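You operate a simulated robot arm through the tools that you are given. There is no shell and no other tool.

Carry out the task below with a simulated two-armed robot. There is one attempt and no reset: what you move stays moved.

Task
Dip the green-sealed small bearing beside the tank in oil and leave it on the grid.
Fine: Lower it on the grey rack and raise the rack again.
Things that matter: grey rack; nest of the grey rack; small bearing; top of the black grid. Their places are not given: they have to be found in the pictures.

It is judged by the outcome, as a careful person would: the job done as asked, and still so three seconds after it is handed in. It fails if anything else is knocked over, pushed out of place, dropped, spilled or broken.

Robot
Two 7-joint arms with fingered hands on one trunk that stands fixed in place. Base frame: the origin is at the foot of the trunk, x ahead of it, y to its left, z up; the work surface is at about z = 0.86. Lengths are in m, angles in degrees, forces in N, time in s.
The left shoulder is at [0.08, 0.197, 1.504], the right one opposite. With the tool pointing down near the work surface each hand reaches from about 0.1 to 0.72 m from the base axis, measured 20 degrees to its own side. Payload 4 kg a hand.
Tool frame (each hand has its own): the origin (TCP) lies between the finger pads and is the grasp point; the fingertips stand 0.026 m ahead of it; z points along the fingers, y is the line along which they close. The gripper opens to 0.132 m; its body begins 0.073 m behind the TCP. The gripper is a hand of 4 fingers: y runs from the thumb to the fingers, the wrist lies at [0, 0, -0.239] in the tool frame, and closing takes about 1.5 s.
Orientation is told as [roll, pitch, yaw] about the base's x, y, z axes, in that order, counted from this pose: with the fingers straight down and closing along the base's y, the tool's x points along the base's -x, its y along +y and its z along -z.

Tools
- The arms move only by the tool drive_tool. It takes "left_commands", "right_commands" or both (then of equal length, played together; a hand with none holds still); each is a list that holds one entry, the list of rows, each a list of 6 numbers: the turn, a rotation vector about the tool's x, y, z in units of 4 degrees (1.0 is 4 degrees), then the shift along the tool's x, y, z in units of 30 mm (1.0 is 30 mm). In form: [[[ax, ay, az, x, y, z], ...]]. A call has 1 to 20 rows; each row shifts and turns the commanded pose from where the row before left it, along the tool's axes as they then stand. "left_gripper" and "right_gripper" are, for a hand that has rows, the finger opening in mm, from 0 to 132, set as the call begins (left out, the last holds). A call with a number of a shift or a turn outside -1 to 1 is refused whole. Each row takes 0.2 s and may step no farther than 0.05 m and 8.6 degrees from the row before; otherwise, or with a gripper value out of range, the whole call is refused. A pose out of reach is approached as far as the arm can. The call stops where the force on the tool passes 40 N (or 10 N more than at its start, if that is more) or the arm is blocked; 0.2 s more then pass. The fingers move at their own pace (about 0.072 m/s each) and stop on an object; they squeeze with about 22 N. The grip force told is the motor's: it shows also when the fingers shut on nothing. Time passes only in rows, and 0.2 s behind the last, so rows that do not move let the fingers close. The reply holds the time, the measured pose of the TCP, the force on the tool along the base axes, the opening and the grip force, in the units named above and with some noise, with the torque about the TCP (base axes, N m) and any sound that the robot's microphone picked up.
- Cameras (640 x 400 px; columns grow to the right, rows downward): "scene" is now at [0.1037, -0.0212, 1.6653]; the picture's right is [-0.30, -0.95, 0.00], its down [-0.74, 0.24, -0.63] and it looks along [0.60, -0.19, -0.78] (base axes); focal length 364 px, centre (320, 200). "left" rides on the left gripper at [-0.068, 0.002, -0.097] in its tool frame; the picture's right is [-0.03, -1.00, 0.00], its down [0.82, -0.02, -0.58] and it looks along [0.58, -0.02, 0.82] (tool axes); focal length 270 px, centre (320, 200). "right" rides on the right gripper at [0.068, 0.002, -0.097] in its tool frame; the picture's right is [-0.02, 1.00, 0.00], its down [-0.82, -0.02, -0.58] and it looks along [-0.58, -0.01, 0.82] (tool axes); focal length 270 px, centre (320, 200).
- capture(camera): a new picture of that camera. It takes no simulated time.
- raise_lower(by): slides the trunk up (or, below 0, down) by that many m; the arms and the scene camera ride with it, the base frame stays. It gives what a move gives, with no picture.
- curl_fingers(finger1, finger2, finger3, thumb_bend, hand): sets how far each is bent, from 0 (flat) to 1 (curled in); at 0.3 the hand is open as for a grip, at 0.7 the pads meet at the TCP. One left out holds its place. A second passes; each finger stops where it meets its share of the squeeze, and holds until it gets a number again. A gripper value or a shape takes the hand back. It gives what a move gives, with no picture; readings hold the bend of each and the force on the fingers (four entries, about 0 where the hand has none), thumb and palm.
- grasp_type(shape, hand): the hand has 4 fingers and takes this shape, open, in about a second: jaw (thumb against the fingers, like two jaws); tri (thumb and two fingers); tip (a fingertip pinch); poke (one finger out to press); point (the index stretched); flat (the hand flat); cup (the hand cupped); fist (a fist). The gripper value then closes the fingers along that shape, each until it touches; the sizes above hold for jaw. It gives what a move gives, with no picture.
- turn_head(pan, tilt): turns the head with the scene camera to pan (to the left, within 86 degrees either way) and tilt (down, from -29 to 69), counted from straight ahead of the robot. It gives what a move gives.
- point_at(camera, pixels): for up to 12 pixels [column, row] of the newest picture of that camera ("zoom" is the newest enlarged one), the place [x, y, z] in the base frame of the surface seen there, good to about 0.002 m, but the place of the scene camera against the robot may be out by one fixed shift of up to 0.012 m in any direction. It takes no simulated time.
- inspect(camera, box): a new picture of the part [left, top, right, bottom] of that camera's present view, enlarged. It takes no simulated time.
- close_job(): hands the job in; it is judged then, once.

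Unless the task says otherwise, let go and move clear before handing in.

The tools are called after ">>>" as a command line: name --argument value ..., lists and objects as JSON in quotes. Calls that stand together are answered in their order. drive_tool: Moves the arms, as the interface text tells. Its arguments: {"type":"object","properties":{"left_commands":{"type":"array"},"left_gripper":{"type":"number"},"right_commands":{"type":"array"},"right_gripper":{"type":"number"}},"required":[]} The other tools are called the same way: raise_lower (by) moves the trunk up or down; grasp_type (shape, hand) gives the hand a shape; curl_fingers (finger1, finger2, finger3, thumb_bend, hand) moves the fingers one by one; turn_head (pan, tilt) turns the head that bears the scene camera; capture (camera) takes a picture; point_at (camera, pixels) gives the place of the surface under pixels of a picture; inspect (camera, box) takes an enlarged picture of a part of a camera's view; close_job () hands the job in.

At the start:

```text
time: 0.0
left_tcp_pos: [0.6326, -0.0392, 1.1199]
left_tcp_rot: [0.0, 0.0, -0.1]
left_contact_force: [-0.5, 0.6, 0.7]
left_torque: [0.0, 0.02, -0.01]
left_width: 0.1317
left_finger_force: 0.1
left_shape: jaw
left_bend: [0.3, 0.3, 0.3, 0.3]
left_finger forces: [0.0, 0.1, 0.1, 0.0, 0.0, 0.0]
right_tcp_pos: [0.4293, -0.4256, 1.1205]
right_tcp_rot: [0.1, 0.0, 0.0]
right_contact_force: [-0.7, 0.3, 0.5]
right_torque: [0.02, 0.02, 0.0]
right_width: 0.132
right_finger_force: 0.0
right_shape: jaw
right_bend: [0.3, 0.3, 0.3, 0.3]
right_finger forces: [0.1, 0.0, 0.1, 0.0, 0.1, 0.0]
trunk travel left (down, up): [-0.814, 0.026]
head pan, tilt (commanded): [-17.7, 51.1]
```

scene: 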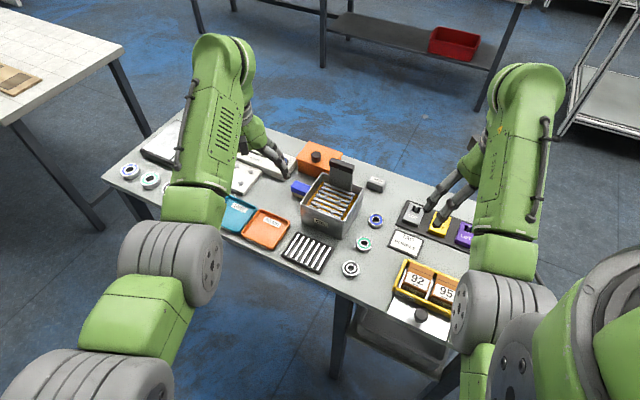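
right: 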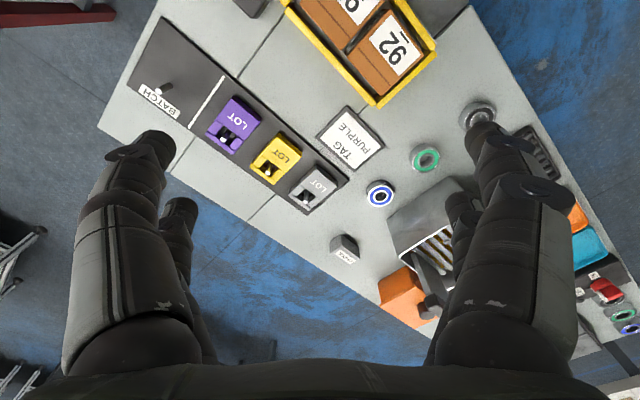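
left: 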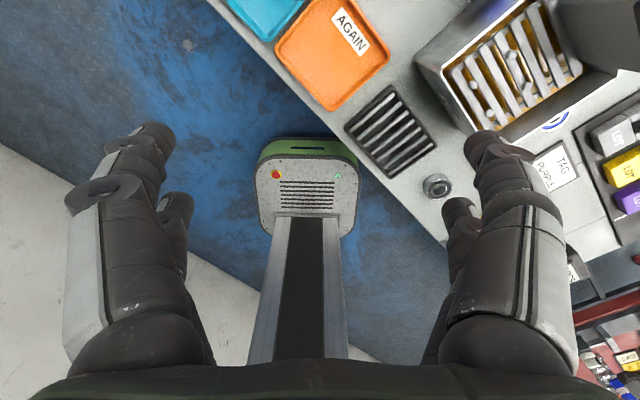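

The scene shows a tank near (333,205) with a rack inside, three small bearings beside it (blue at 375,220, green at 363,243, grey at 350,268) and a black grid at (307,252). I'll enlarge the relevant areas first.

>>> inspect --camera "scene" --box '[260, 130, 420, 290]'

>>> inspect --camera "right" --box '[280, 80, 640, 360]'

>>> inspect --camera "left" --box '[330, 0, 640, 220]'

```text
2.50 times, centred on (340, 210) of scene
```

zoom: 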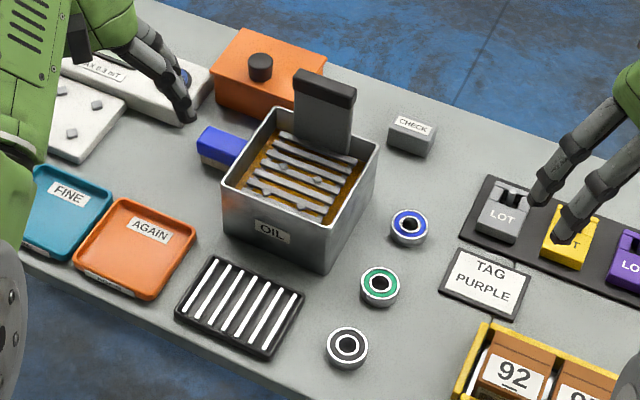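

```text
1.43 times, centred on (460, 220) of right
```

zoom: 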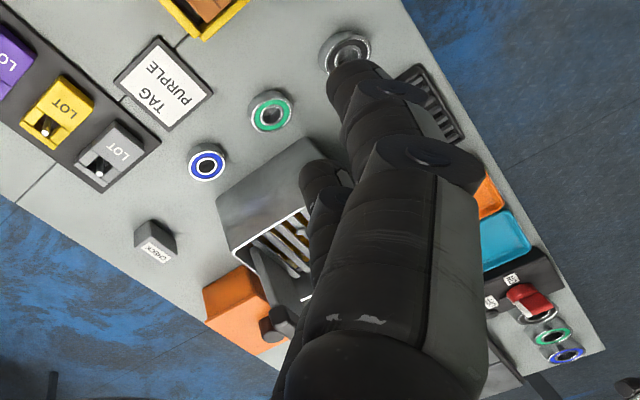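

```text
1.82 times, centred on (485, 110) of left
```

zoom: 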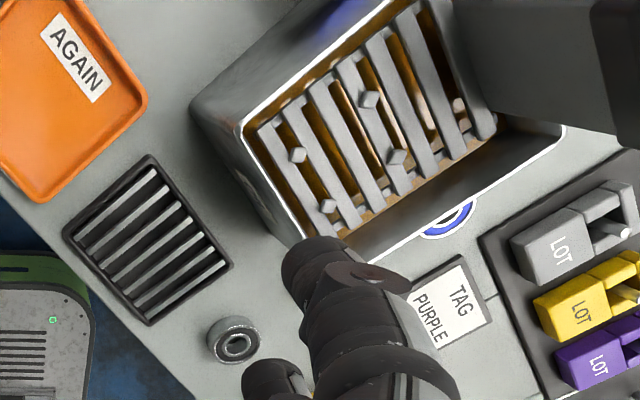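

The green-sealed bearing lies by the tank at zoom (380,285), the rack in the tank has four pegs and a plate with a black handle. I'll take closer zooms and measure points.

>>> inspect --camera "scene" --box '[300, 150, 364, 230]'

```text
5.00 times, centred on (332, 190) of scene
```

zoom: 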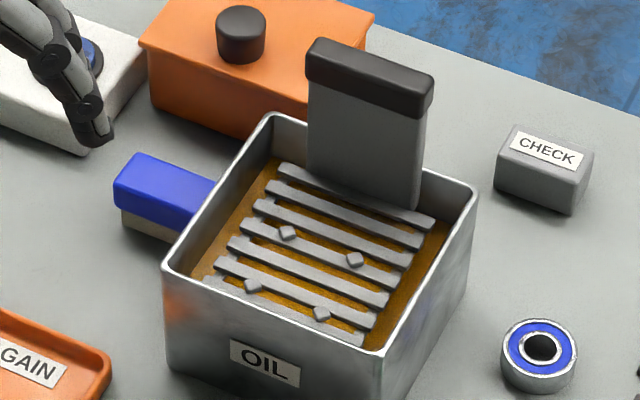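

>>> point_at --camera "zoom" --pixels '[[287, 231], [356, 258], [253, 286], [322, 312], [320, 45], [428, 80], [370, 62], [310, 165], [415, 205], [283, 172], [428, 222], [320, 265]]'

>>> point_at --camera "zoom" --pixels '[[170, 265], [380, 353], [270, 118], [473, 190], [190, 280], [230, 190], [540, 325], [540, 348], [370, 345], [425, 255], [363, 95], [360, 180]]'

```text
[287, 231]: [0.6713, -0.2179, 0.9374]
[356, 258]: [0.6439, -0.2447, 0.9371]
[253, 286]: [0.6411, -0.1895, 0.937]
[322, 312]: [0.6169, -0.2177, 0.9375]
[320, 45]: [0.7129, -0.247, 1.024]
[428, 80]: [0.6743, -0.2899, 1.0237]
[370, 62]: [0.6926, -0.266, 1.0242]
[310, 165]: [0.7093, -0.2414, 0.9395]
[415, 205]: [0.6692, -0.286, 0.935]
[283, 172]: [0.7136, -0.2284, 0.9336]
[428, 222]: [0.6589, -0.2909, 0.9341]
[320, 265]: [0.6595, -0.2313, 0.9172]
```

```text
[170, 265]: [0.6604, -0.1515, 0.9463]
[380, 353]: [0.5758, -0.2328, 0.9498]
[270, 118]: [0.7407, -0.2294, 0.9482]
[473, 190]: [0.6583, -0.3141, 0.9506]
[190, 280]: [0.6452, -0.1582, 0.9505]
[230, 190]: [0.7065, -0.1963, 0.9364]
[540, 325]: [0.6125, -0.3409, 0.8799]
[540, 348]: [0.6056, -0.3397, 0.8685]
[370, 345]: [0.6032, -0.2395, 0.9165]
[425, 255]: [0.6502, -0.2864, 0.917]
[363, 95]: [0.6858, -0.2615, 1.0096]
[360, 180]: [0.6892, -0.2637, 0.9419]
```

The pegs (zoom 287,231; 356,258; 253,286; 322,312) form a square nest at about z 0.937, oil at about 0.917. Now I'll measure the same features with the wrist cameras to find the scene camera's fixed shift.

>>> inspect --camera "left" --box '[430, 0, 640, 131]'

>>> point_at --camera "right" --pixels '[[413, 158], [438, 158], [426, 147], [426, 170], [426, 159], [368, 194], [392, 194], [320, 130], [307, 185], [415, 205], [348, 245], [450, 210]]'

```text
3.05 times, centred on (535, 66) of left
```

zoom: 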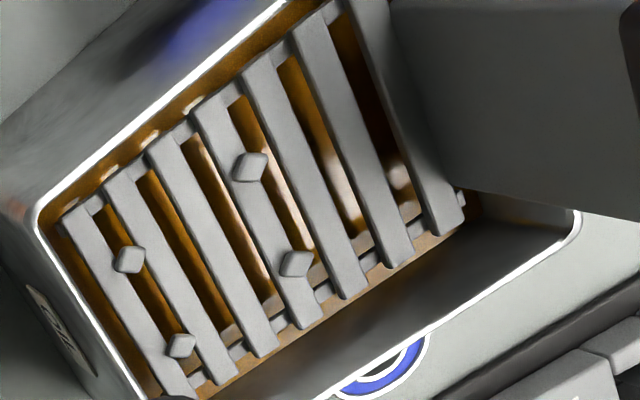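

```text
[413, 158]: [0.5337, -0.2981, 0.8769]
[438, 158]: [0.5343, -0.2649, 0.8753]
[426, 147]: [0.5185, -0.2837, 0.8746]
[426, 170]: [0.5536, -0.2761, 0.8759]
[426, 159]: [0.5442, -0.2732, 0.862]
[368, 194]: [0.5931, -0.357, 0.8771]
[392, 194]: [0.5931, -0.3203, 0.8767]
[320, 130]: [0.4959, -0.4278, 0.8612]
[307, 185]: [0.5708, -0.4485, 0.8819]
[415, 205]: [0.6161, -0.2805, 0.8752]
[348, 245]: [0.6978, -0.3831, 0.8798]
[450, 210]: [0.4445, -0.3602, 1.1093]
```

>>> point_at --camera "zoom" --pixels '[[248, 166], [296, 263], [128, 259], [180, 345], [150, 285], [40, 225], [285, 3], [570, 228], [230, 300], [110, 310], [200, 200], [440, 190]]'

>>> inspect --camera "right" --box '[340, 110, 500, 210]'

>>> inspect --camera "scene" --box '[280, 200, 400, 290]'

```text
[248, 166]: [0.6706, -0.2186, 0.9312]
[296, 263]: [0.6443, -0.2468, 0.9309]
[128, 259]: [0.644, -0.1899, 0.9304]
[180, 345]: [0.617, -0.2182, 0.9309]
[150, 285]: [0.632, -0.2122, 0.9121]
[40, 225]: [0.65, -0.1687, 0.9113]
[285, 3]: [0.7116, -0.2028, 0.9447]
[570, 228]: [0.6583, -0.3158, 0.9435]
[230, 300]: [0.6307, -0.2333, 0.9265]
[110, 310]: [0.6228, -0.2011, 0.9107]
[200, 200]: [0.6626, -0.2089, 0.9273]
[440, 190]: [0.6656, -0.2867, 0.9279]
```

```text
4.00 times, centred on (420, 160) of right
```

zoom: 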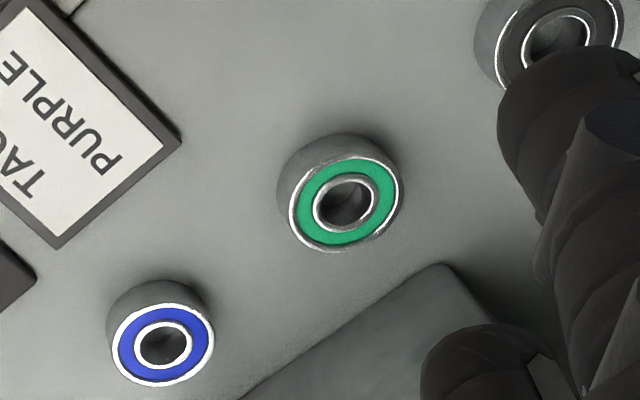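

```text
4.44 times, centred on (340, 245) of scene
```

zoom: 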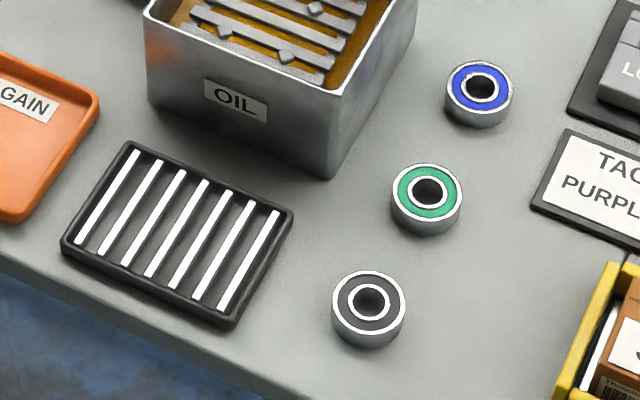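

>>> point_at --camera "zoom" --pixels '[[392, 195], [462, 195], [427, 164], [427, 218], [65, 243], [130, 146], [292, 215], [228, 322], [175, 232], [160, 222], [368, 306], [425, 192]]'

>>> point_at --camera "zoom" --pixels '[[427, 168], [427, 214], [400, 195], [454, 195], [188, 240], [203, 185], [175, 275], [148, 272], [182, 175], [369, 275], [369, 320], [480, 95]]'

```text
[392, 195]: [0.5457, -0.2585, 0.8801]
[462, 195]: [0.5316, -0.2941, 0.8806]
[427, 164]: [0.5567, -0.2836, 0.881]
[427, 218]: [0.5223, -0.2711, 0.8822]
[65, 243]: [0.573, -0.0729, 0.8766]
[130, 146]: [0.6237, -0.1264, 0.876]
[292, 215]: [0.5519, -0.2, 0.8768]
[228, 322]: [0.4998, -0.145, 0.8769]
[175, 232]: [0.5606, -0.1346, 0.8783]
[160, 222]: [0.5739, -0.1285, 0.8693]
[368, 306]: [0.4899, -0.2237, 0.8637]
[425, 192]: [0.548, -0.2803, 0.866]
```

```text
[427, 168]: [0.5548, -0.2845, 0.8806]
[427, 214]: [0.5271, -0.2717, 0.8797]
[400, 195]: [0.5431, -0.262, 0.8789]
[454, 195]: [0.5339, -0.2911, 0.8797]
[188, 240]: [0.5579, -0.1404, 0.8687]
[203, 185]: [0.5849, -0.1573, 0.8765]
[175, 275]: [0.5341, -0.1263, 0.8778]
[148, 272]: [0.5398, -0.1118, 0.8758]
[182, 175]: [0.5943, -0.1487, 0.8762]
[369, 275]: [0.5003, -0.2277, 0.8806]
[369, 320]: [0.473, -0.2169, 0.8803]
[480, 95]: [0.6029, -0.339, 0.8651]
```

The wrist cameras agree with the scene camera in x,y but read z about 6.5 mm lower, so pegs are at z≈0.931, oil ≈0.911, rim ≈0.944, with the nest centre at (0.644,-0.218). The green bearing is at (0.540,-0.277) with its top at about 0.874, and the grid centre is at (0.562,-0.136). Next I'll move the left arm aside and try the pinch shape on the right hand.

>>> drive_tool --left_commands '[[[0, 0, 0, 0.3, 1, -0.3], [0, 0, 0, 0.5, 1, -0.3], [0, 0, 0, 0.6, 1, -0.3], [0, 0, 0, 0.6, 1, -0.3], [0, 0, 0, 0.6, 1, 0], [0, 0, 0, 0.6, 1, 0], [0, 0, 0, 0.6, 1, 0], [0, 0, 0, 0.6, 1, 0]]]'

>>> grasp_type --shape "tri" --hand "right"

>>> capture --camera "right"

>>> capture --camera "scene"

```text
time: 1.8
left_tcp_pos: [0.5162, 0.2004, 1.1433]
left_tcp_rot: [-0.1, -0.1, -0.1]
left_contact_force: [-0.2, -0.5, 0.0]
left_torque: [0.0, 0.01, -0.01]
left_width: 0.1318
left_finger_force: 0.1
left_shape: jaw
left_bend: [0.3, 0.3, 0.3, 0.3]
left_finger forces: [0.1, 0.0, 0.1, 0.1, 0.0, 0.0]
left hand out of reach, approached as far as the arm can: row 7, 8
right_tcp_pos: [0.4295, -0.4246, 1.1206]
right_tcp_rot: [0.0, 0.0, 0.0]
right_contact_force: [0.4, -1.4, -0.4]
right_torque: [-0.02, -0.01, -0.03]
right_width: 0.132
right_finger_force: 0.0
right_shape: jaw
right_bend: [0.3, 0.3, 0.3, 0.3]
right_finger forces: [0.1, 0.1, 0.1, 0.1, 0.0, 0.0]
trunk travel left (down, up): [-0.814, 0.026]
head pan, tilt (commanded): [-17.7, 51.1]
```

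```text
time: 2.7
left_tcp_pos: [0.516, 0.2003, 1.1423]
left_tcp_rot: [0.1, -0.1, -0.1]
left_contact_force: [-0.2, 0.0, -0.2]
left_torque: [-0.03, 0.0, 0.03]
left_width: 0.132
left_finger_force: 0.0
left_shape: jaw
left_bend: [0.3, 0.3, 0.3, 0.3]
left_finger forces: [0.0, 0.0, 0.0, 0.1, 0.0, 0.0]
right_tcp_pos: [0.429, -0.4252, 1.1203]
right_tcp_rot: [0.1, 0.0, 0.1]
right_contact_force: [0.0, -0.6, 0.9]
right_torque: [-0.02, 0.0, 0.04]
right_width: 0.1318
right_finger_force: 0.1
right_shape: tri
right_bend: [0.3, 0.3, 0.3, 0.3]
right_finger forces: [0.0, 0.1, 0.0, 0.0, 0.0, 0.1]
trunk travel left (down, up): [-0.814, 0.026]
head pan, tilt (commanded): [-17.7, 51.1]
```

```text
taken
```

right: 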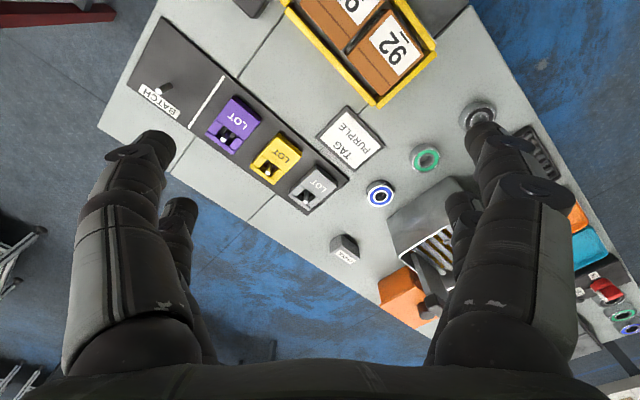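

```text
taken
```

scene: 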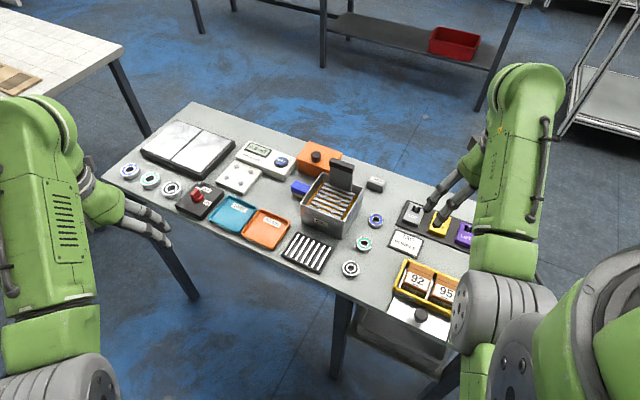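

The left arm is now clear and the tank, bearings and grid are in full view. I'll close the right hand partly to see how the tri shape meets.

>>> drive_tool --right_commands '[[[0, 0, 0, 0, 0, 0], [0, 0, 0, 0, 0, 0], [0, 0, 0, 0, 0, 0], [0, 0, 0, 0, 0, 0], [0, 0, 0, 0, 0, 0]]]' --right_gripper 40

>>> capture --camera "right"

>>> inspect --camera "scene" --box '[400, 60, 580, 260]'

```text
time: 3.9
left_tcp_pos: [0.5159, 0.1997, 1.1426]
left_tcp_rot: [0.0, -0.1, 0.0]
left_contact_force: [0.6, -0.5, 0.1]
left_torque: [0.0, -0.01, -0.01]
left_width: 0.1319
left_finger_force: 0.0
left_shape: jaw
left_bend: [0.3, 0.3, 0.3, 0.3]
left_finger forces: [0.0, 0.0, 0.1, 0.0, 0.0, 0.1]
right_tcp_pos: [0.4301, -0.4254, 1.1191]
right_tcp_rot: [0.0, 0.0, -0.1]
right_contact_force: [0.6, 0.4, -0.3]
right_torque: [0.0, 0.03, -0.01]
right_width: 0.04
right_finger_force: 0.0
right_shape: tri
right_bend: [0.73, 0.73, 0.73, 0.7]
right_finger forces: [0.1, 0.0, 0.0, 0.0, 0.0, 0.0]
trunk travel left (down, up): [-0.814, 0.026]
head pan, tilt (commanded): [-17.7, 51.1]
```

```text
taken
```

right: 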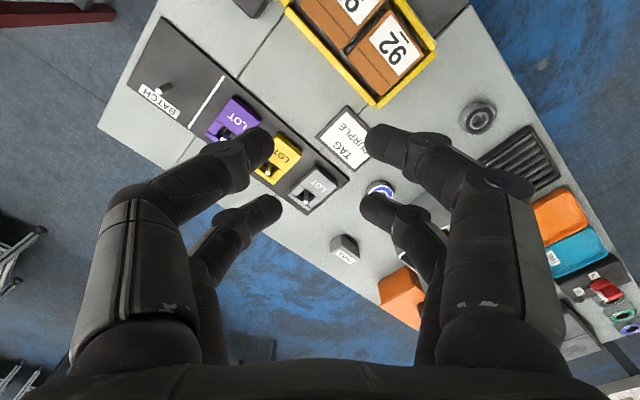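

```text
2.00 times, centred on (490, 160) of scene
```

zoom: 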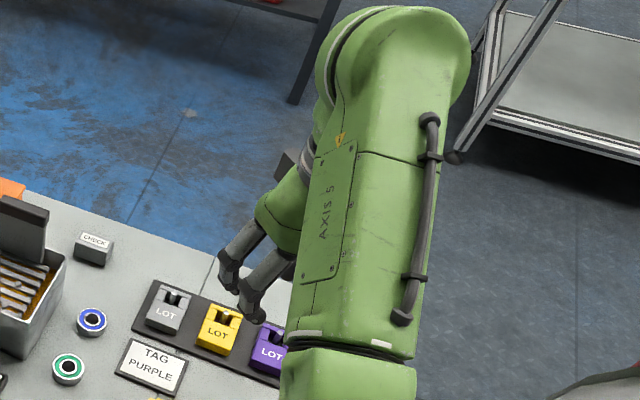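

In this shape each side shows two digits (tips at about (262,150),(272,205) and (378,140),(372,205)). I'll measure the fingertips' places to learn spacing.

>>> point_at --camera "right" --pixels '[[262, 150], [272, 207], [378, 140], [370, 207], [240, 150], [400, 145], [250, 215], [390, 215]]'

>>> grasp_type --shape "tip" --hand "right"

>>> capture --camera "right"

```text
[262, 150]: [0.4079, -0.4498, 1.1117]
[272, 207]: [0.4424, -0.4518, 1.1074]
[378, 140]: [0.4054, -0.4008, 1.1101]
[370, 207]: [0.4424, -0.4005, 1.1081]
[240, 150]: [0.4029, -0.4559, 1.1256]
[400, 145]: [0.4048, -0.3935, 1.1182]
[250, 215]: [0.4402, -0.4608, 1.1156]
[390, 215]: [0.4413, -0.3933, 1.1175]
```

```text
time: 4.8
left_tcp_pos: [0.5156, 0.2004, 1.1437]
left_tcp_rot: [0.1, -0.1, -0.1]
left_contact_force: [0.2, 0.3, 0.7]
left_torque: [0.02, -0.01, 0.01]
left_width: 0.1321
left_finger_force: 0.0
left_shape: jaw
left_bend: [0.3, 0.3, 0.3, 0.3]
left_finger forces: [0.0, 0.0, 0.0, 0.1, 0.0, 0.0]
right_tcp_pos: [0.4306, -0.4245, 1.1199]
right_tcp_rot: [0.0, -0.1, 0.0]
right_contact_force: [-0.1, -0.6, 0.5]
right_torque: [0.0, -0.02, -0.04]
right_width: 0.1318
right_finger_force: 0.0
right_shape: tip
right_bend: [0.3, 0.3, 0.3, 0.3]
right_finger forces: [0.0, 0.1, 0.0, 0.0, 0.0, 0.0]
trunk travel left (down, up): [-0.814, 0.026]
head pan, tilt (commanded): [-17.7, 51.1]
```

```text
taken
```

right: 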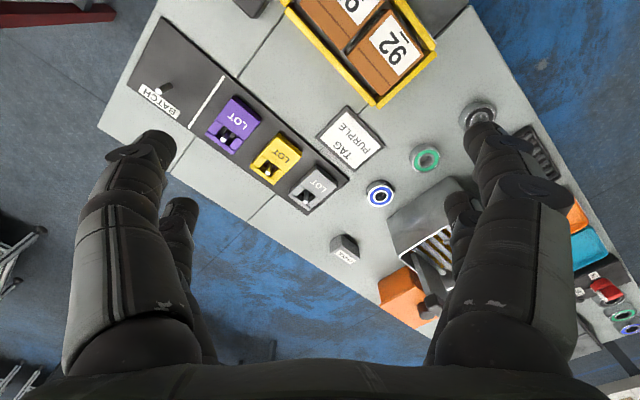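

The open tip shape looks the same as the others, so I'll curl one finger at a time to learn which digit is which.

>>> curl_fingers --hand "right" --finger1 0.7 --finger2 0.3 --finger3 0.3 --thumb_bend 0.3

>>> capture --camera "right"

>>> curl_fingers --hand "right" --finger1 0.3 --finger2 0.3 --finger3 0.3 --thumb_bend 0.7

>>> capture --camera "right"

```text
time: 5.8
left_tcp_pos: [0.5163, 0.1985, 1.1425]
left_tcp_rot: [0.0, -0.1, 0.0]
left_contact_force: [-0.2, -0.8, 0.0]
left_torque: [0.02, -0.01, -0.04]
left_width: 0.1322
left_finger_force: 0.2
left_shape: jaw
left_bend: [0.3, 0.3, 0.3, 0.3]
left_finger forces: [0.1, 0.0, 0.1, 0.1, 0.0, 0.0]
right_tcp_pos: [0.429, -0.4247, 1.1197]
right_tcp_rot: [0.0, 0.1, -0.1]
right_contact_force: [-0.5, -0.6, -0.3]
right_torque: [0.01, -0.01, 0.0]
right_width: 0.0673
right_finger_force: 0.0
right_shape: fingers
right_bend: [0.7, 0.3, 0.3, 0.3]
right_finger forces: [0.0, 0.0, 0.0, 0.0, 0.1, 0.0]
trunk travel left (down, up): [-0.814, 0.026]
head pan, tilt (commanded): [-17.7, 51.1]
```

```text
taken
```

right: 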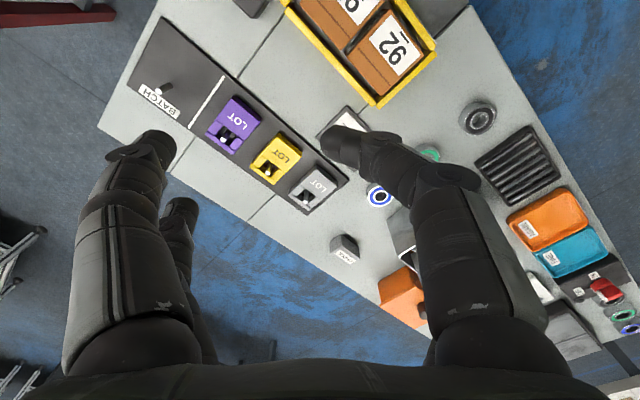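

```text
time: 6.8
left_tcp_pos: [0.5178, 0.1994, 1.1437]
left_tcp_rot: [0.1, -0.1, 0.0]
left_contact_force: [-0.1, -0.1, -0.3]
left_torque: [0.03, 0.0, 0.02]
left_width: 0.1321
left_finger_force: 0.0
left_shape: jaw
left_bend: [0.3, 0.3, 0.3, 0.3]
left_finger forces: [0.1, 0.0, 0.1, 0.1, 0.1, 0.0]
right_tcp_pos: [0.4302, -0.4246, 1.1194]
right_tcp_rot: [0.0, 0.1, 0.1]
right_contact_force: [-0.3, -0.2, -0.5]
right_torque: [-0.03, -0.01, 0.0]
right_width: 0.0671
right_finger_force: 0.0
right_shape: fingers
right_bend: [0.3, 0.3, 0.3, 0.7]
right_finger forces: [0.0, 0.0, 0.1, 0.0, 0.0, 0.0]
trunk travel left (down, up): [-0.814, 0.026]
head pan, tilt (commanded): [-17.7, 51.1]
```

```text
taken
```

right: 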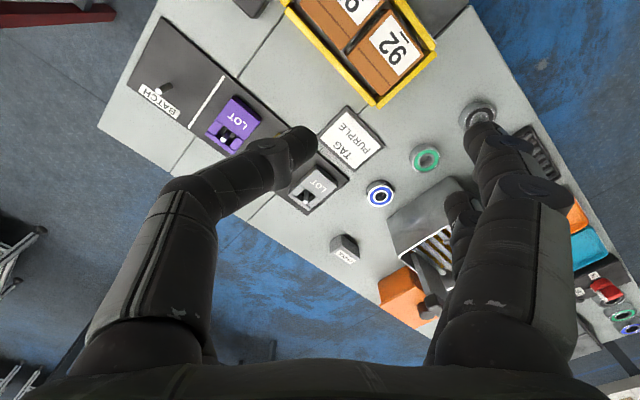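

Finger1 is the front-right digit and the thumb the front-left one. Now I'll see how the tip shape closes with a gripper value.

>>> grasp_type --shape "tip" --hand "right"

>>> drive_tool --right_commands '[[[0, 0, 0, 0, 0, 0], [0, 0, 0, 0, 0, 0], [0, 0, 0, 0, 0, 0], [0, 0, 0, 0, 0, 0], [0, 0, 0, 0, 0, 0]]]' --right_gripper 40

>>> capture --camera "right"

>>> inspect --camera "scene" --box '[400, 110, 530, 240]'

```text
time: 7.7
left_tcp_pos: [0.5154, 0.1993, 1.1435]
left_tcp_rot: [-0.1, -0.1, 0.0]
left_contact_force: [-1.0, 0.6, -0.1]
left_torque: [0.03, 0.01, -0.05]
left_width: 0.1321
left_finger_force: 0.0
left_shape: jaw
left_bend: [0.3, 0.3, 0.3, 0.3]
left_finger forces: [0.0, 0.0, 0.0, 0.0, 0.0, 0.0]
right_tcp_pos: [0.4295, -0.4245, 1.1191]
right_tcp_rot: [0.0, -0.1, 0.0]
right_contact_force: [-0.1, 0.5, -0.3]
right_torque: [-0.01, 0.03, 0.0]
right_width: 0.1322
right_finger_force: 0.1
right_shape: tip
right_bend: [0.3, 0.3, 0.3, 0.3]
right_finger forces: [0.0, 0.1, 0.1, 0.0, 0.0, 0.0]
trunk travel left (down, up): [-0.814, 0.026]
head pan, tilt (commanded): [-17.7, 51.1]
```

```text
time: 8.9
left_tcp_pos: [0.517, 0.2003, 1.1423]
left_tcp_rot: [0.0, 0.0, 0.1]
left_contact_force: [0.2, -0.6, -0.4]
left_torque: [-0.04, 0.02, 0.01]
left_width: 0.132
left_finger_force: 0.1
left_shape: jaw
left_bend: [0.3, 0.3, 0.3, 0.3]
left_finger forces: [0.0, 0.0, 0.0, 0.0, 0.0, 0.0]
right_tcp_pos: [0.4292, -0.4262, 1.1207]
right_tcp_rot: [-0.1, 0.1, 0.0]
right_contact_force: [0.1, -0.1, -0.2]
right_torque: [-0.01, -0.02, -0.01]
right_width: 0.0404
right_finger_force: 0.1
right_shape: tip
right_bend: [0.73, 0.73, 0.73, 0.7]
right_finger forces: [0.1, 0.0, 0.0, 0.0, 0.0, 0.0]
trunk travel left (down, up): [-0.814, 0.026]
head pan, tilt (commanded): [-17.7, 51.1]
```

```text
taken
```

right: 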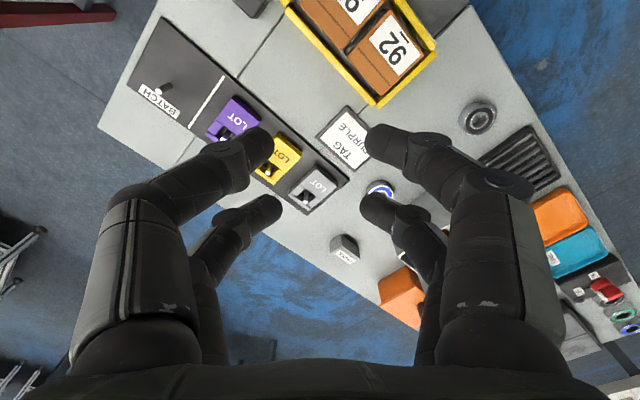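

```text
3.08 times, centred on (465, 175) of scene
```

zoom: 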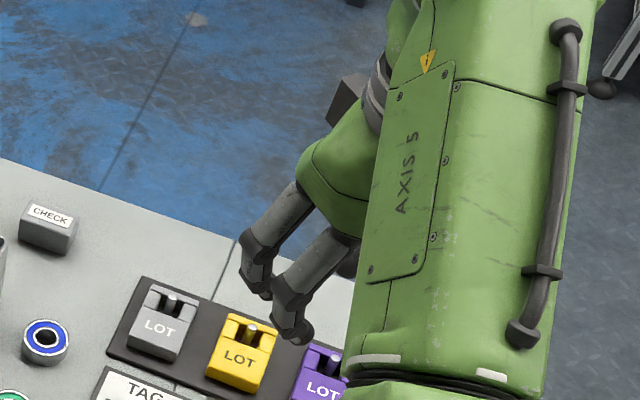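

All shapes close the same way: two digits a side, about 36 mm apart along tool x, so the bearing will be held at four points. I'll move the right hand above the green bearing and turn it to yaw +45, so the digits close parallel to the tank's front and stay clear of its wall.

>>> drive_tool --right_commands '[[[0, 0, 0, -0.617, 0.822, 0.2], [0, 0, 0, -0.617, 0.822, 0.2], [0, 0, 0, -0.617, 0.822, 0.2], [0, 0, 0, -0.617, 0.822, 0.2], [0, 0, 0, -0.617, 0.822, 0.2], [0, 0, 0, -0.617, 0.822, 0.2], [0, 0, -0.9375, 0, 0, 0], [0, 0, -0.9375, 0, 0, 0], [0, 0, -0.9375, 0, 0, 0], [0, 0, -0.9375, 0, 0, 0], [0, 0, -0.9375, 0, 0, 0], [0, 0, -0.9375, 0, 0, 0], [0, 0, -0.9375, 0, 0, 0], [0, 0, -0.9375, 0, 0, 0], [0, 0, -0.9375, 0, 0, 0], [0, 0, -0.9375, 0, 0, 0], [0, 0, -0.9375, 0, 0, 0], [0, 0, -0.9375, 0, 0, 0]]]' --right_gripper 60

>>> capture --camera "right"

>>> capture --camera "scene"

```text
time: 12.7
left_tcp_pos: [0.5177, 0.2003, 1.1428]
left_tcp_rot: [0.0, -0.1, 0.0]
left_contact_force: [-0.4, 0.2, 0.6]
left_torque: [-0.01, -0.01, 0.03]
left_width: 0.1317
left_finger_force: 0.1
left_shape: jaw
left_bend: [0.3, 0.3, 0.3, 0.3]
left_finger forces: [0.0, 0.1, 0.1, 0.0, 0.0, 0.0]
right_tcp_pos: [0.5403, -0.2783, 1.0834]
right_tcp_rot: [0.0, 0.0, 45.1]
right_contact_force: [0.4, -0.5, 0.4]
right_torque: [-0.01, -0.01, -0.01]
right_width: 0.0594
right_finger_force: 0.1
right_shape: tip
right_bend: [0.73, 0.73, 0.73, 0.7]
right_finger forces: [0.0, 0.0, 0.0, 0.0, 0.0, 0.0]
trunk travel left (down, up): [-0.814, 0.026]
head pan, tilt (commanded): [-17.7, 51.1]
```

```text
taken
```

right: 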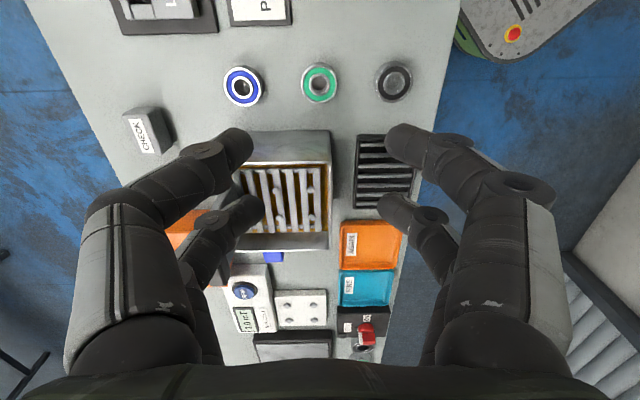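

```text
taken
```

scene: 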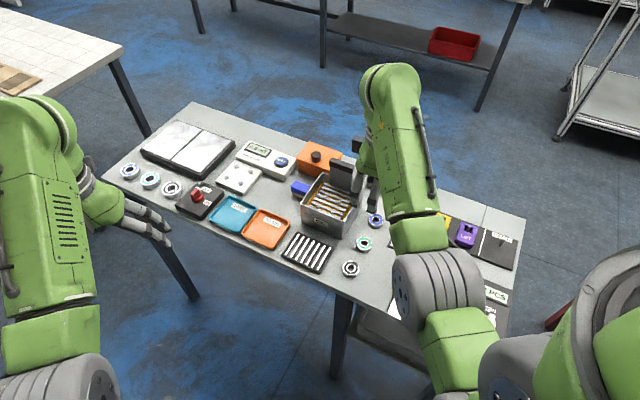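

The hand is over the green bearing, which appears at (320,83) in the right camera. I'll measure it precisely from here.

>>> inspect --camera "right" --box '[240, 40, 400, 140]'

```text
4.00 times, centred on (320, 90) of right
```

zoom: 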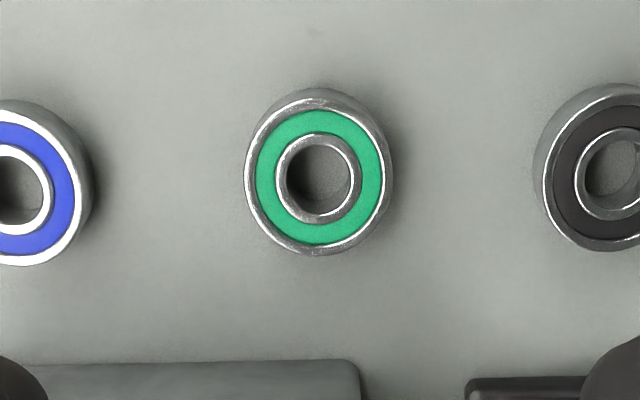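

>>> point_at --camera "zoom" --pixels '[[252, 177], [386, 177], [319, 104], [319, 249], [318, 119], [318, 238], [265, 177], [374, 177], [318, 170], [350, 365], [200, 365], [60, 180]]'

>>> point_at --camera "right" --pixels '[[235, 140], [400, 137], [252, 208], [392, 208], [120, 200], [510, 185], [100, 300], [545, 290], [188, 250], [455, 245]]'

```text
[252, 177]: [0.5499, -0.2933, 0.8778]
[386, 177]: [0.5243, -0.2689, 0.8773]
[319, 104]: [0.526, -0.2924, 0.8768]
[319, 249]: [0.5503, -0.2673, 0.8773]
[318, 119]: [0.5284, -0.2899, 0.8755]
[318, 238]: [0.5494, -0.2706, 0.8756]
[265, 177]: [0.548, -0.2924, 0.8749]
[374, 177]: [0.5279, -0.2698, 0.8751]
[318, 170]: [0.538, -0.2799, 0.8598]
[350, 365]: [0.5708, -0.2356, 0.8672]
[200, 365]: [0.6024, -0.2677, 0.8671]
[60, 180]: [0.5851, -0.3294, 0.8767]
```

```text
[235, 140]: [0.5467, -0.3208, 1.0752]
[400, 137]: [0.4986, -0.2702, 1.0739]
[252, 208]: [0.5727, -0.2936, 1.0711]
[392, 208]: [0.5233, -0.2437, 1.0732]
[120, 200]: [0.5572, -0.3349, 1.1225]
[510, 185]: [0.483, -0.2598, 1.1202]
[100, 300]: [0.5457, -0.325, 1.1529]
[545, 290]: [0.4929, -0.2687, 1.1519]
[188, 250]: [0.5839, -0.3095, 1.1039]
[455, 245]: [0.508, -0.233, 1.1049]
```

The bearing centre is (0.5377,-0.2804), diameter about 36 mm, top at z≈0.876, table 0.860. I'll shift 3 mm along tool x and descend to just above grasp height.

>>> drive_tool --right_commands '[[[0, 0, 0, 0.11, 0.013, 0.9], [0, 0, 0, 0, 0, 1], [0, 0, 0, 0, 0, 1], [0, 0, 0, 0, 0, 1], [0, 0, 0, 0, 0, 1], [0, 0, 0, 0, 0, 0.8], [0, 0, 0, 0, 0, 0]]]' --right_gripper 60

>>> capture --camera "right"

>>> inspect --camera "scene" --box '[300, 170, 440, 290]'

```text
time: 14.3
left_tcp_pos: [0.5156, 0.1996, 1.1414]
left_tcp_rot: [0.1, 0.0, 0.0]
left_contact_force: [0.2, -0.2, 0.7]
left_torque: [0.04, 0.02, -0.02]
left_width: 0.1317
left_finger_force: 0.0
left_shape: jaw
left_bend: [0.3, 0.3, 0.3, 0.3]
left_finger forces: [0.1, 0.1, 0.0, 0.0, 0.0, 0.1]
right_tcp_pos: [0.5395, -0.2797, 0.9149]
right_tcp_rot: [0.1, 0.0, 45.0]
right_contact_force: [-0.5, -0.8, -0.4]
right_torque: [-0.02, 0.01, 0.0]
right_width: 0.0595
right_finger_force: 0.0
right_shape: tip
right_bend: [0.73, 0.73, 0.73, 0.7]
right_finger forces: [0.0, 0.1, 0.1, 0.0, 0.0, 0.1]
trunk travel left (down, up): [-0.814, 0.026]
head pan, tilt (commanded): [-17.7, 51.1]
```

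```text
taken
```

right: 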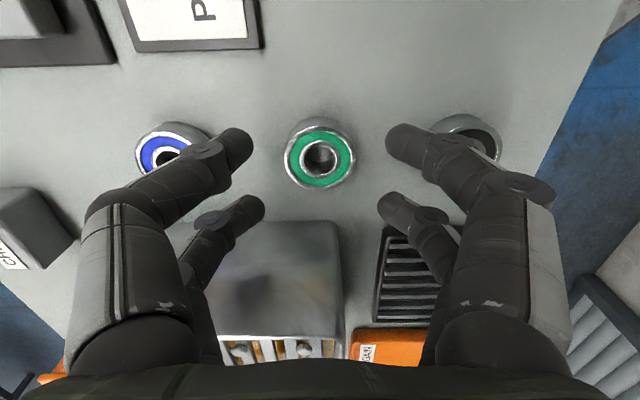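

```text
3.33 times, centred on (370, 230) of scene
```

zoom: 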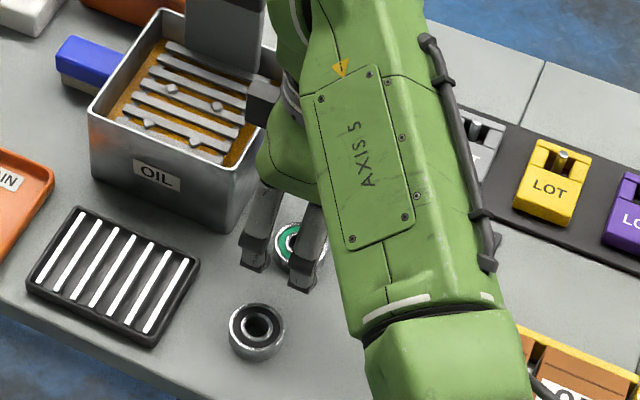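

The bearing at (320,158) sits between the digit pairs. I'll re-measure it from this closer view before the last drop.

>>> point_at --camera "right" --pixels '[[288, 160], [352, 160], [320, 129], [320, 186], [320, 134], [320, 182], [294, 160], [347, 160], [320, 152], [250, 150], [393, 145], [260, 203]]'

```text
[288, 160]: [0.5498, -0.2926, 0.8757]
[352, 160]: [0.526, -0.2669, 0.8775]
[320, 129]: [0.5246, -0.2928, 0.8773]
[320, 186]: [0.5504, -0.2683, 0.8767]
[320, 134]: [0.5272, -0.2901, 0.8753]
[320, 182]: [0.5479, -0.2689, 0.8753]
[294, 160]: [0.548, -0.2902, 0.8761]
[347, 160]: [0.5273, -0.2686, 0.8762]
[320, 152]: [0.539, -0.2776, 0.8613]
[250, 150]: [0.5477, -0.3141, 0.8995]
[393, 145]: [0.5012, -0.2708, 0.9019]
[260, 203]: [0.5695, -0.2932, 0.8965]
```

The bearing centre is confirmed at (0.5377,-0.2798). I'll trim about 1 mm, go down to TCP z≈0.8925, and then check before closing.

>>> drive_tool --right_commands '[[[0, 0, 0, 0.045, 0.04, 0.25], [0, 0, 0, 0, 0, 0.25], [0, 0, 0, 0, 0, 0.25], [0, 0, 0, 0, 0, 0]]]'

>>> capture --camera "right"

```text
time: 15.3
left_tcp_pos: [0.5164, 0.1994, 1.1439]
left_tcp_rot: [0.1, -0.1, 0.0]
left_contact_force: [-0.6, 0.5, 0.0]
left_torque: [-0.01, 0.01, 0.0]
left_width: 0.1318
left_finger_force: 0.1
left_shape: jaw
left_bend: [0.3, 0.3, 0.3, 0.3]
left_finger forces: [0.0, 0.0, 0.1, 0.1, 0.0, 0.0]
right_tcp_pos: [0.5354, -0.2785, 0.8909]
right_tcp_rot: [0.0, 0.1, 45.0]
right_contact_force: [0.3, -0.4, -0.2]
right_torque: [0.02, -0.02, 0.01]
right_width: 0.0595
right_finger_force: 0.0
right_shape: tip
right_bend: [0.73, 0.73, 0.73, 0.7]
right_finger forces: [0.0, 0.1, 0.0, 0.1, 0.0, 0.0]
trunk travel left (down, up): [-0.814, 0.026]
head pan, tilt (commanded): [-17.7, 51.1]
```

```text
taken
```

right: 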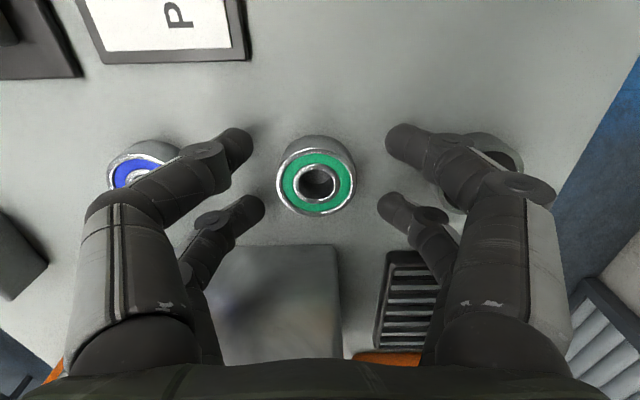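

The bearing (317,180) is centred between the four fingertips. I'll close on it.

>>> drive_tool --right_commands '[[[0, 0, 0, 0, 0, 0], [0, 0, 0, 0, 0, 0], [0, 0, 0, 0, 0, 0], [0, 0, 0, 0, 0, 0], [0, 0, 0, 0, 0, 0], [0, 0, 0, 0, 0, 0], [0, 0, 0, 0, 0, 0], [0, 0, 0, 0, 0, 0]]]' --right_gripper 0

>>> capture --camera "right"

```text
time: 17.1
left_tcp_pos: [0.5165, 0.2003, 1.142]
left_tcp_rot: [0.0, -0.1, 0.0]
left_contact_force: [0.2, -0.4, -0.2]
left_torque: [-0.04, 0.0, 0.0]
left_width: 0.1318
left_finger_force: 0.0
left_shape: jaw
left_bend: [0.3, 0.3, 0.3, 0.3]
left_finger forces: [0.0, 0.1, 0.0, 0.1, 0.0, 0.1]
right_tcp_pos: [0.5358, -0.2799, 0.891]
right_tcp_rot: [-0.1, 0.0, 45.0]
right_contact_force: [0.3, 0.4, 0.5]
right_torque: [-0.02, 0.02, 0.02]
right_width: 0.017
right_finger_force: 22.1
right_shape: tip
right_bend: [0.73, 0.73, 0.73, 0.7]
right_finger forces: [19.8, 21.8, 19.0, 0.1, 17.5, 0.0]
trunk travel left (down, up): [-0.814, 0.026]
head pan, tilt (commanded): [-17.7, 51.1]
```

```text
taken
```

right: 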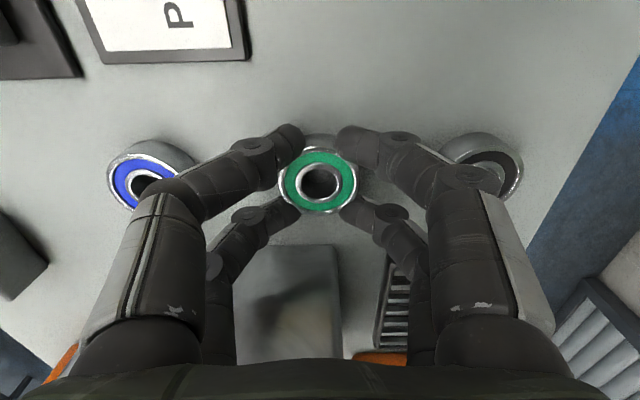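

All four digits hold the bearing (forces about 20 N each, width 17 mm). I'll lift slowly and check it stays level.

>>> drive_tool --right_commands '[[[0, 0, 0, 0, 0, -0.2], [0, 0, 0, 0, 0, -0.3], [0, 0, 0, 0, 0, -0.5], [0, 0, 0, 0, 0, -0.7], [0, 0, 0, 0, 0, -0.8], [0, 0, 0, 0, 0, -0.8], [0, 0, 0, 0, 0, -0.7]]]'

>>> capture --camera "right"

```text
time: 18.7
left_tcp_pos: [0.516, 0.2004, 1.1423]
left_tcp_rot: [-0.1, -0.1, -0.1]
left_contact_force: [0.4, 0.1, 0.5]
left_torque: [0.03, -0.02, 0.01]
left_width: 0.1319
left_finger_force: 0.1
left_shape: jaw
left_bend: [0.3, 0.3, 0.3, 0.3]
left_finger forces: [0.1, 0.1, 0.0, 0.1, 0.0, 0.1]
right_tcp_pos: [0.5363, -0.2787, 1.0093]
right_tcp_rot: [0.0, 0.2, 45.0]
right_contact_force: [-0.2, 0.2, -0.6]
right_torque: [0.03, 0.02, -0.02]
right_width: 0.0164
right_finger_force: 21.7
right_shape: tip
right_bend: [0.73, 0.73, 0.73, 0.7]
right_finger forces: [21.0, 23.1, 21.1, 0.0, 19.1, 0.0]
trunk travel left (down, up): [-0.814, 0.026]
head pan, tilt (commanded): [-17.7, 51.1]
```

```text
taken
```

right: 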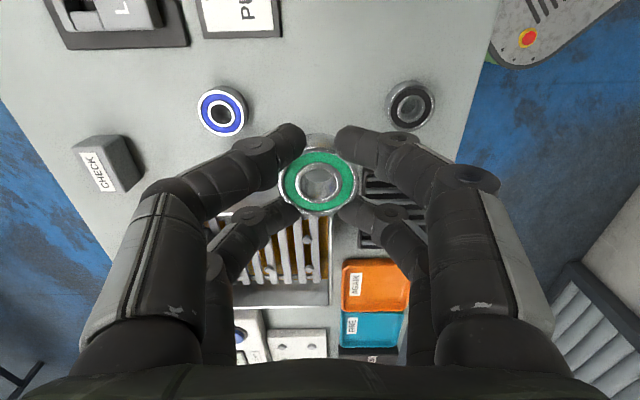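

The bearing is held level in the fingers at (320,183). I'll measure where it sits relative to the TCP, then turn to yaw −45 and travel over the nest.

>>> point_at --camera "right" --pixels '[[320, 156], [320, 208], [287, 183], [353, 183], [320, 148], [320, 214], [300, 165], [340, 165], [300, 203], [340, 203]]'

```text
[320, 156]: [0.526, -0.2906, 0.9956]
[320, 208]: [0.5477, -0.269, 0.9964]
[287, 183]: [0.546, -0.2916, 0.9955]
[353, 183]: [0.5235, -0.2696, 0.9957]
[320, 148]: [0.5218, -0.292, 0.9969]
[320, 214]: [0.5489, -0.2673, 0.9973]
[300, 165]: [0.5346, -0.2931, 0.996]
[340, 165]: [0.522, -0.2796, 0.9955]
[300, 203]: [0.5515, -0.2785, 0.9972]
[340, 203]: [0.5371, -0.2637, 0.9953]
```

The bearing is centred at the TCP, with its bottom about 31 mm below the TCP. Before moving over the tank I'll look at the dark box on the far side of the hand, seen earlier by the tank, to be sure it will clear the rack handle.

>>> inspect --camera "scene" --box '[290, 110, 430, 230]'

```text
3.33 times, centred on (360, 170) of scene
```

zoom: 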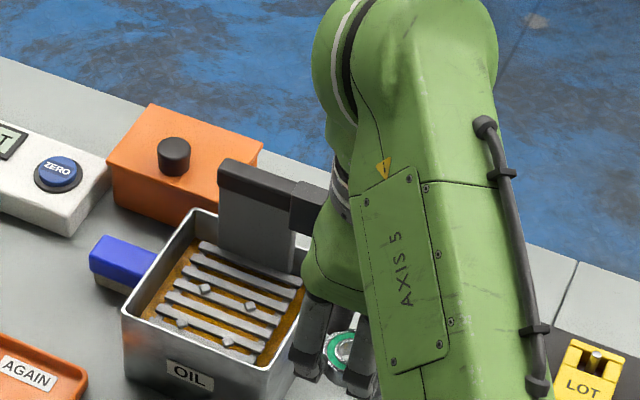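

>>> point_at --camera "zoom" --pixels '[[305, 195], [300, 225], [320, 215], [325, 195], [295, 210], [330, 250], [310, 270], [340, 185], [312, 340], [240, 180]]'

```text
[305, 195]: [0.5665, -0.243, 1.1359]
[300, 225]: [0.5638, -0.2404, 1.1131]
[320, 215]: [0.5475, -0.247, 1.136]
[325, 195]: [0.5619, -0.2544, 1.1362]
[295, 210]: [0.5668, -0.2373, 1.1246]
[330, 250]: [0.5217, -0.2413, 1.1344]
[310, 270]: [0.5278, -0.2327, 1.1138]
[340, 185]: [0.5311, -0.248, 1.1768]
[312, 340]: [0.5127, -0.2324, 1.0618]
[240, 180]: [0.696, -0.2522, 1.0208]
```

The box sits about 0.10 m above the TCP, so it will clear the handle (top ≈1.018) when I'm at the nest. I'll raise a little and turn towards yaw −45.

>>> drive_tool --right_commands '[[[0, 0, 0, 0, 0, -1], [0, 0, 1, 0, 0, 0], [0, 0, 1, 0, 0, 0], [0, 0, 1, 0, 0, 0], [0, 0, 1, 0, 0, 0], [0, 0, 1, 0, 0, 0], [0, 0, 1, 0, 0, 0], [0, 0, 1, 0, 0, 0], [0, 0, 1, 0, 0, 0], [0, 0, 1, 0, 0, 0], [0, 0, 1, 0, 0, 0], [0, 0, 1, 0, 0, 0], [0, 0, 1, 0, 0, 0], [0, 0, 1, 0, 0, 0], [0, 0, 1, 0, 0, 0], [0, 0, 1, 0, 0, 0], [0, 0, 1, 0, 0, 0], [0, 0, 1, 0, 0, 0], [0, 0, 1, 0, 0, 0], [0, 0, 1, 0, 0, 0]]]'

```text
time: 22.9
left_tcp_pos: [0.5165, 0.1996, 1.1428]
left_tcp_rot: [-0.1, 0.0, 0.0]
left_contact_force: [0.4, -0.5, -0.6]
left_torque: [0.0, -0.03, -0.04]
left_width: 0.132
left_finger_force: 0.1
left_shape: jaw
left_bend: [0.3, 0.3, 0.3, 0.3]
left_finger forces: [0.0, 0.1, 0.0, 0.0, 0.0, 0.0]
right_tcp_pos: [0.5369, -0.28, 1.0408]
right_tcp_rot: [0.1, -0.1, -31.1]
right_contact_force: [-0.2, 0.3, -0.8]
right_torque: [-0.01, -0.01, 0.0]
right_width: 0.0165
right_finger_force: 22.1
right_shape: tip
right_bend: [0.73, 0.73, 0.73, 0.7]
right_finger forces: [21.5, 23.5, 21.7, 0.1, 19.6, 0.0]
trunk travel left (down, up): [-0.814, 0.026]
head pan, tilt (commanded): [-17.7, 51.1]
```

Turned to −31° with the grip steady. I'll finish the turn to −45 and move over the nest at this height.

>>> drive_tool --right_commands '[[[0, 0, 0.875, 0, 0, 0], [0, 0, 0.875, 0, 0, 0], [0, 0, 0.875, 0, 0, 0], [0, 0, 0.875, 0, 0, 0], [0, 0, 0, -0.219, 0.5, 0], [0, 0, 0, -0.219, 0.795, 0], [0, 0, 0, -0.219, 0.795, 0], [0, 0, 0, -0.219, 0.795, 0], [0, 0, 0, -0.219, 0.795, 0], [0, 0, 0, 0, 0.29, 0], [0, 0, 0, 0, 0, 0]]]'

>>> capture --camera "right"

>>> inspect --camera "scene" --box '[280, 110, 440, 230]'

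```text
time: 25.3
left_tcp_pos: [0.5161, 0.1996, 1.1434]
left_tcp_rot: [-0.1, -0.1, 0.0]
left_contact_force: [0.1, 0.3, 0.0]
left_torque: [0.0, -0.02, -0.01]
left_width: 0.1317
left_finger_force: 0.0
left_shape: jaw
left_bend: [0.3, 0.3, 0.3, 0.3]
left_finger forces: [0.0, 0.1, 0.0, 0.0, 0.0, 0.1]
right_tcp_pos: [0.6434, -0.2189, 1.0418]
right_tcp_rot: [-0.1, 0.1, -45.1]
right_contact_force: [-0.7, -0.5, -0.4]
right_torque: [-0.02, -0.03, -0.01]
right_width: 0.0159
right_finger_force: 21.8
right_shape: tip
right_bend: [0.73, 0.73, 0.73, 0.71]
right_finger forces: [22.2, 24.1, 22.9, 0.1, 20.9, 0.1]
trunk travel left (down, up): [-0.814, 0.026]
head pan, tilt (commanded): [-17.7, 51.1]
```

```text
taken
```

right: 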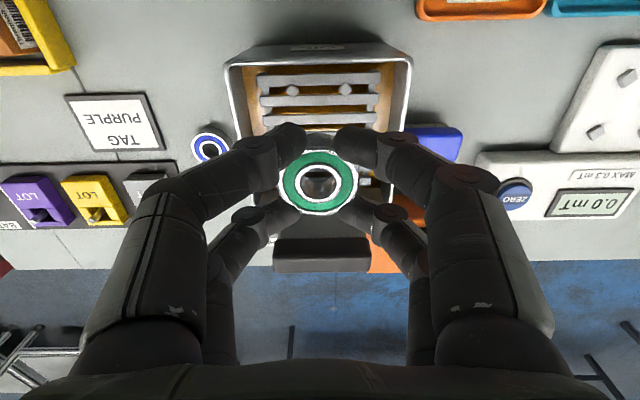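

```text
3.33 times, centred on (360, 170) of scene
```

zoom: 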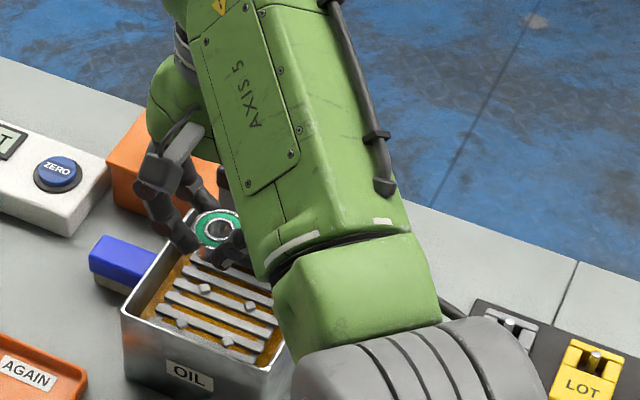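

The slats run square to the hand, and two pegs show at (293,90) and (345,89). I'll measure them and the held bearing in the same view to align exactly.

>>> inspect --camera "right" --box '[220, 40, 420, 165]'

>>> point_at --camera "right" --pixels '[[320, 154], [320, 209], [288, 182], [353, 182], [293, 89], [345, 88], [240, 62], [398, 62], [320, 120], [320, 48], [320, 265]]'

```text
3.20 times, centred on (320, 102) of right
```

zoom: 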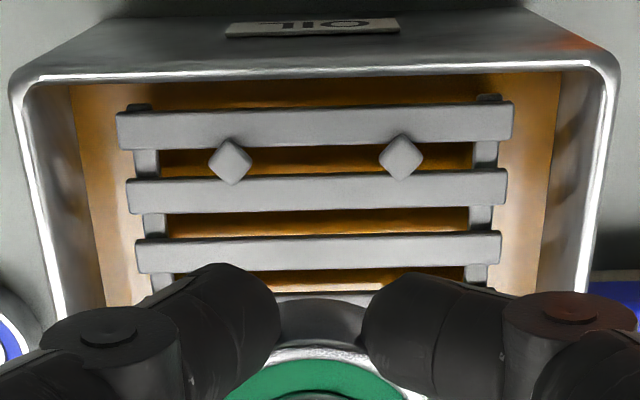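

```text
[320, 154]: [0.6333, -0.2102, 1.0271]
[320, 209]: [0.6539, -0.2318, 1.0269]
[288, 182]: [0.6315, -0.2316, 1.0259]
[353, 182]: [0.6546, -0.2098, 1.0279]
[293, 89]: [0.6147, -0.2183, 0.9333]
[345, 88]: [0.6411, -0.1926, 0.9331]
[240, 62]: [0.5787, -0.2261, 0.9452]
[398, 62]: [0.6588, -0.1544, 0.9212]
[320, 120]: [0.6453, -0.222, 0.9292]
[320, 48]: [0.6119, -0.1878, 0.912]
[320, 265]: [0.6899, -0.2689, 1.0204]
```

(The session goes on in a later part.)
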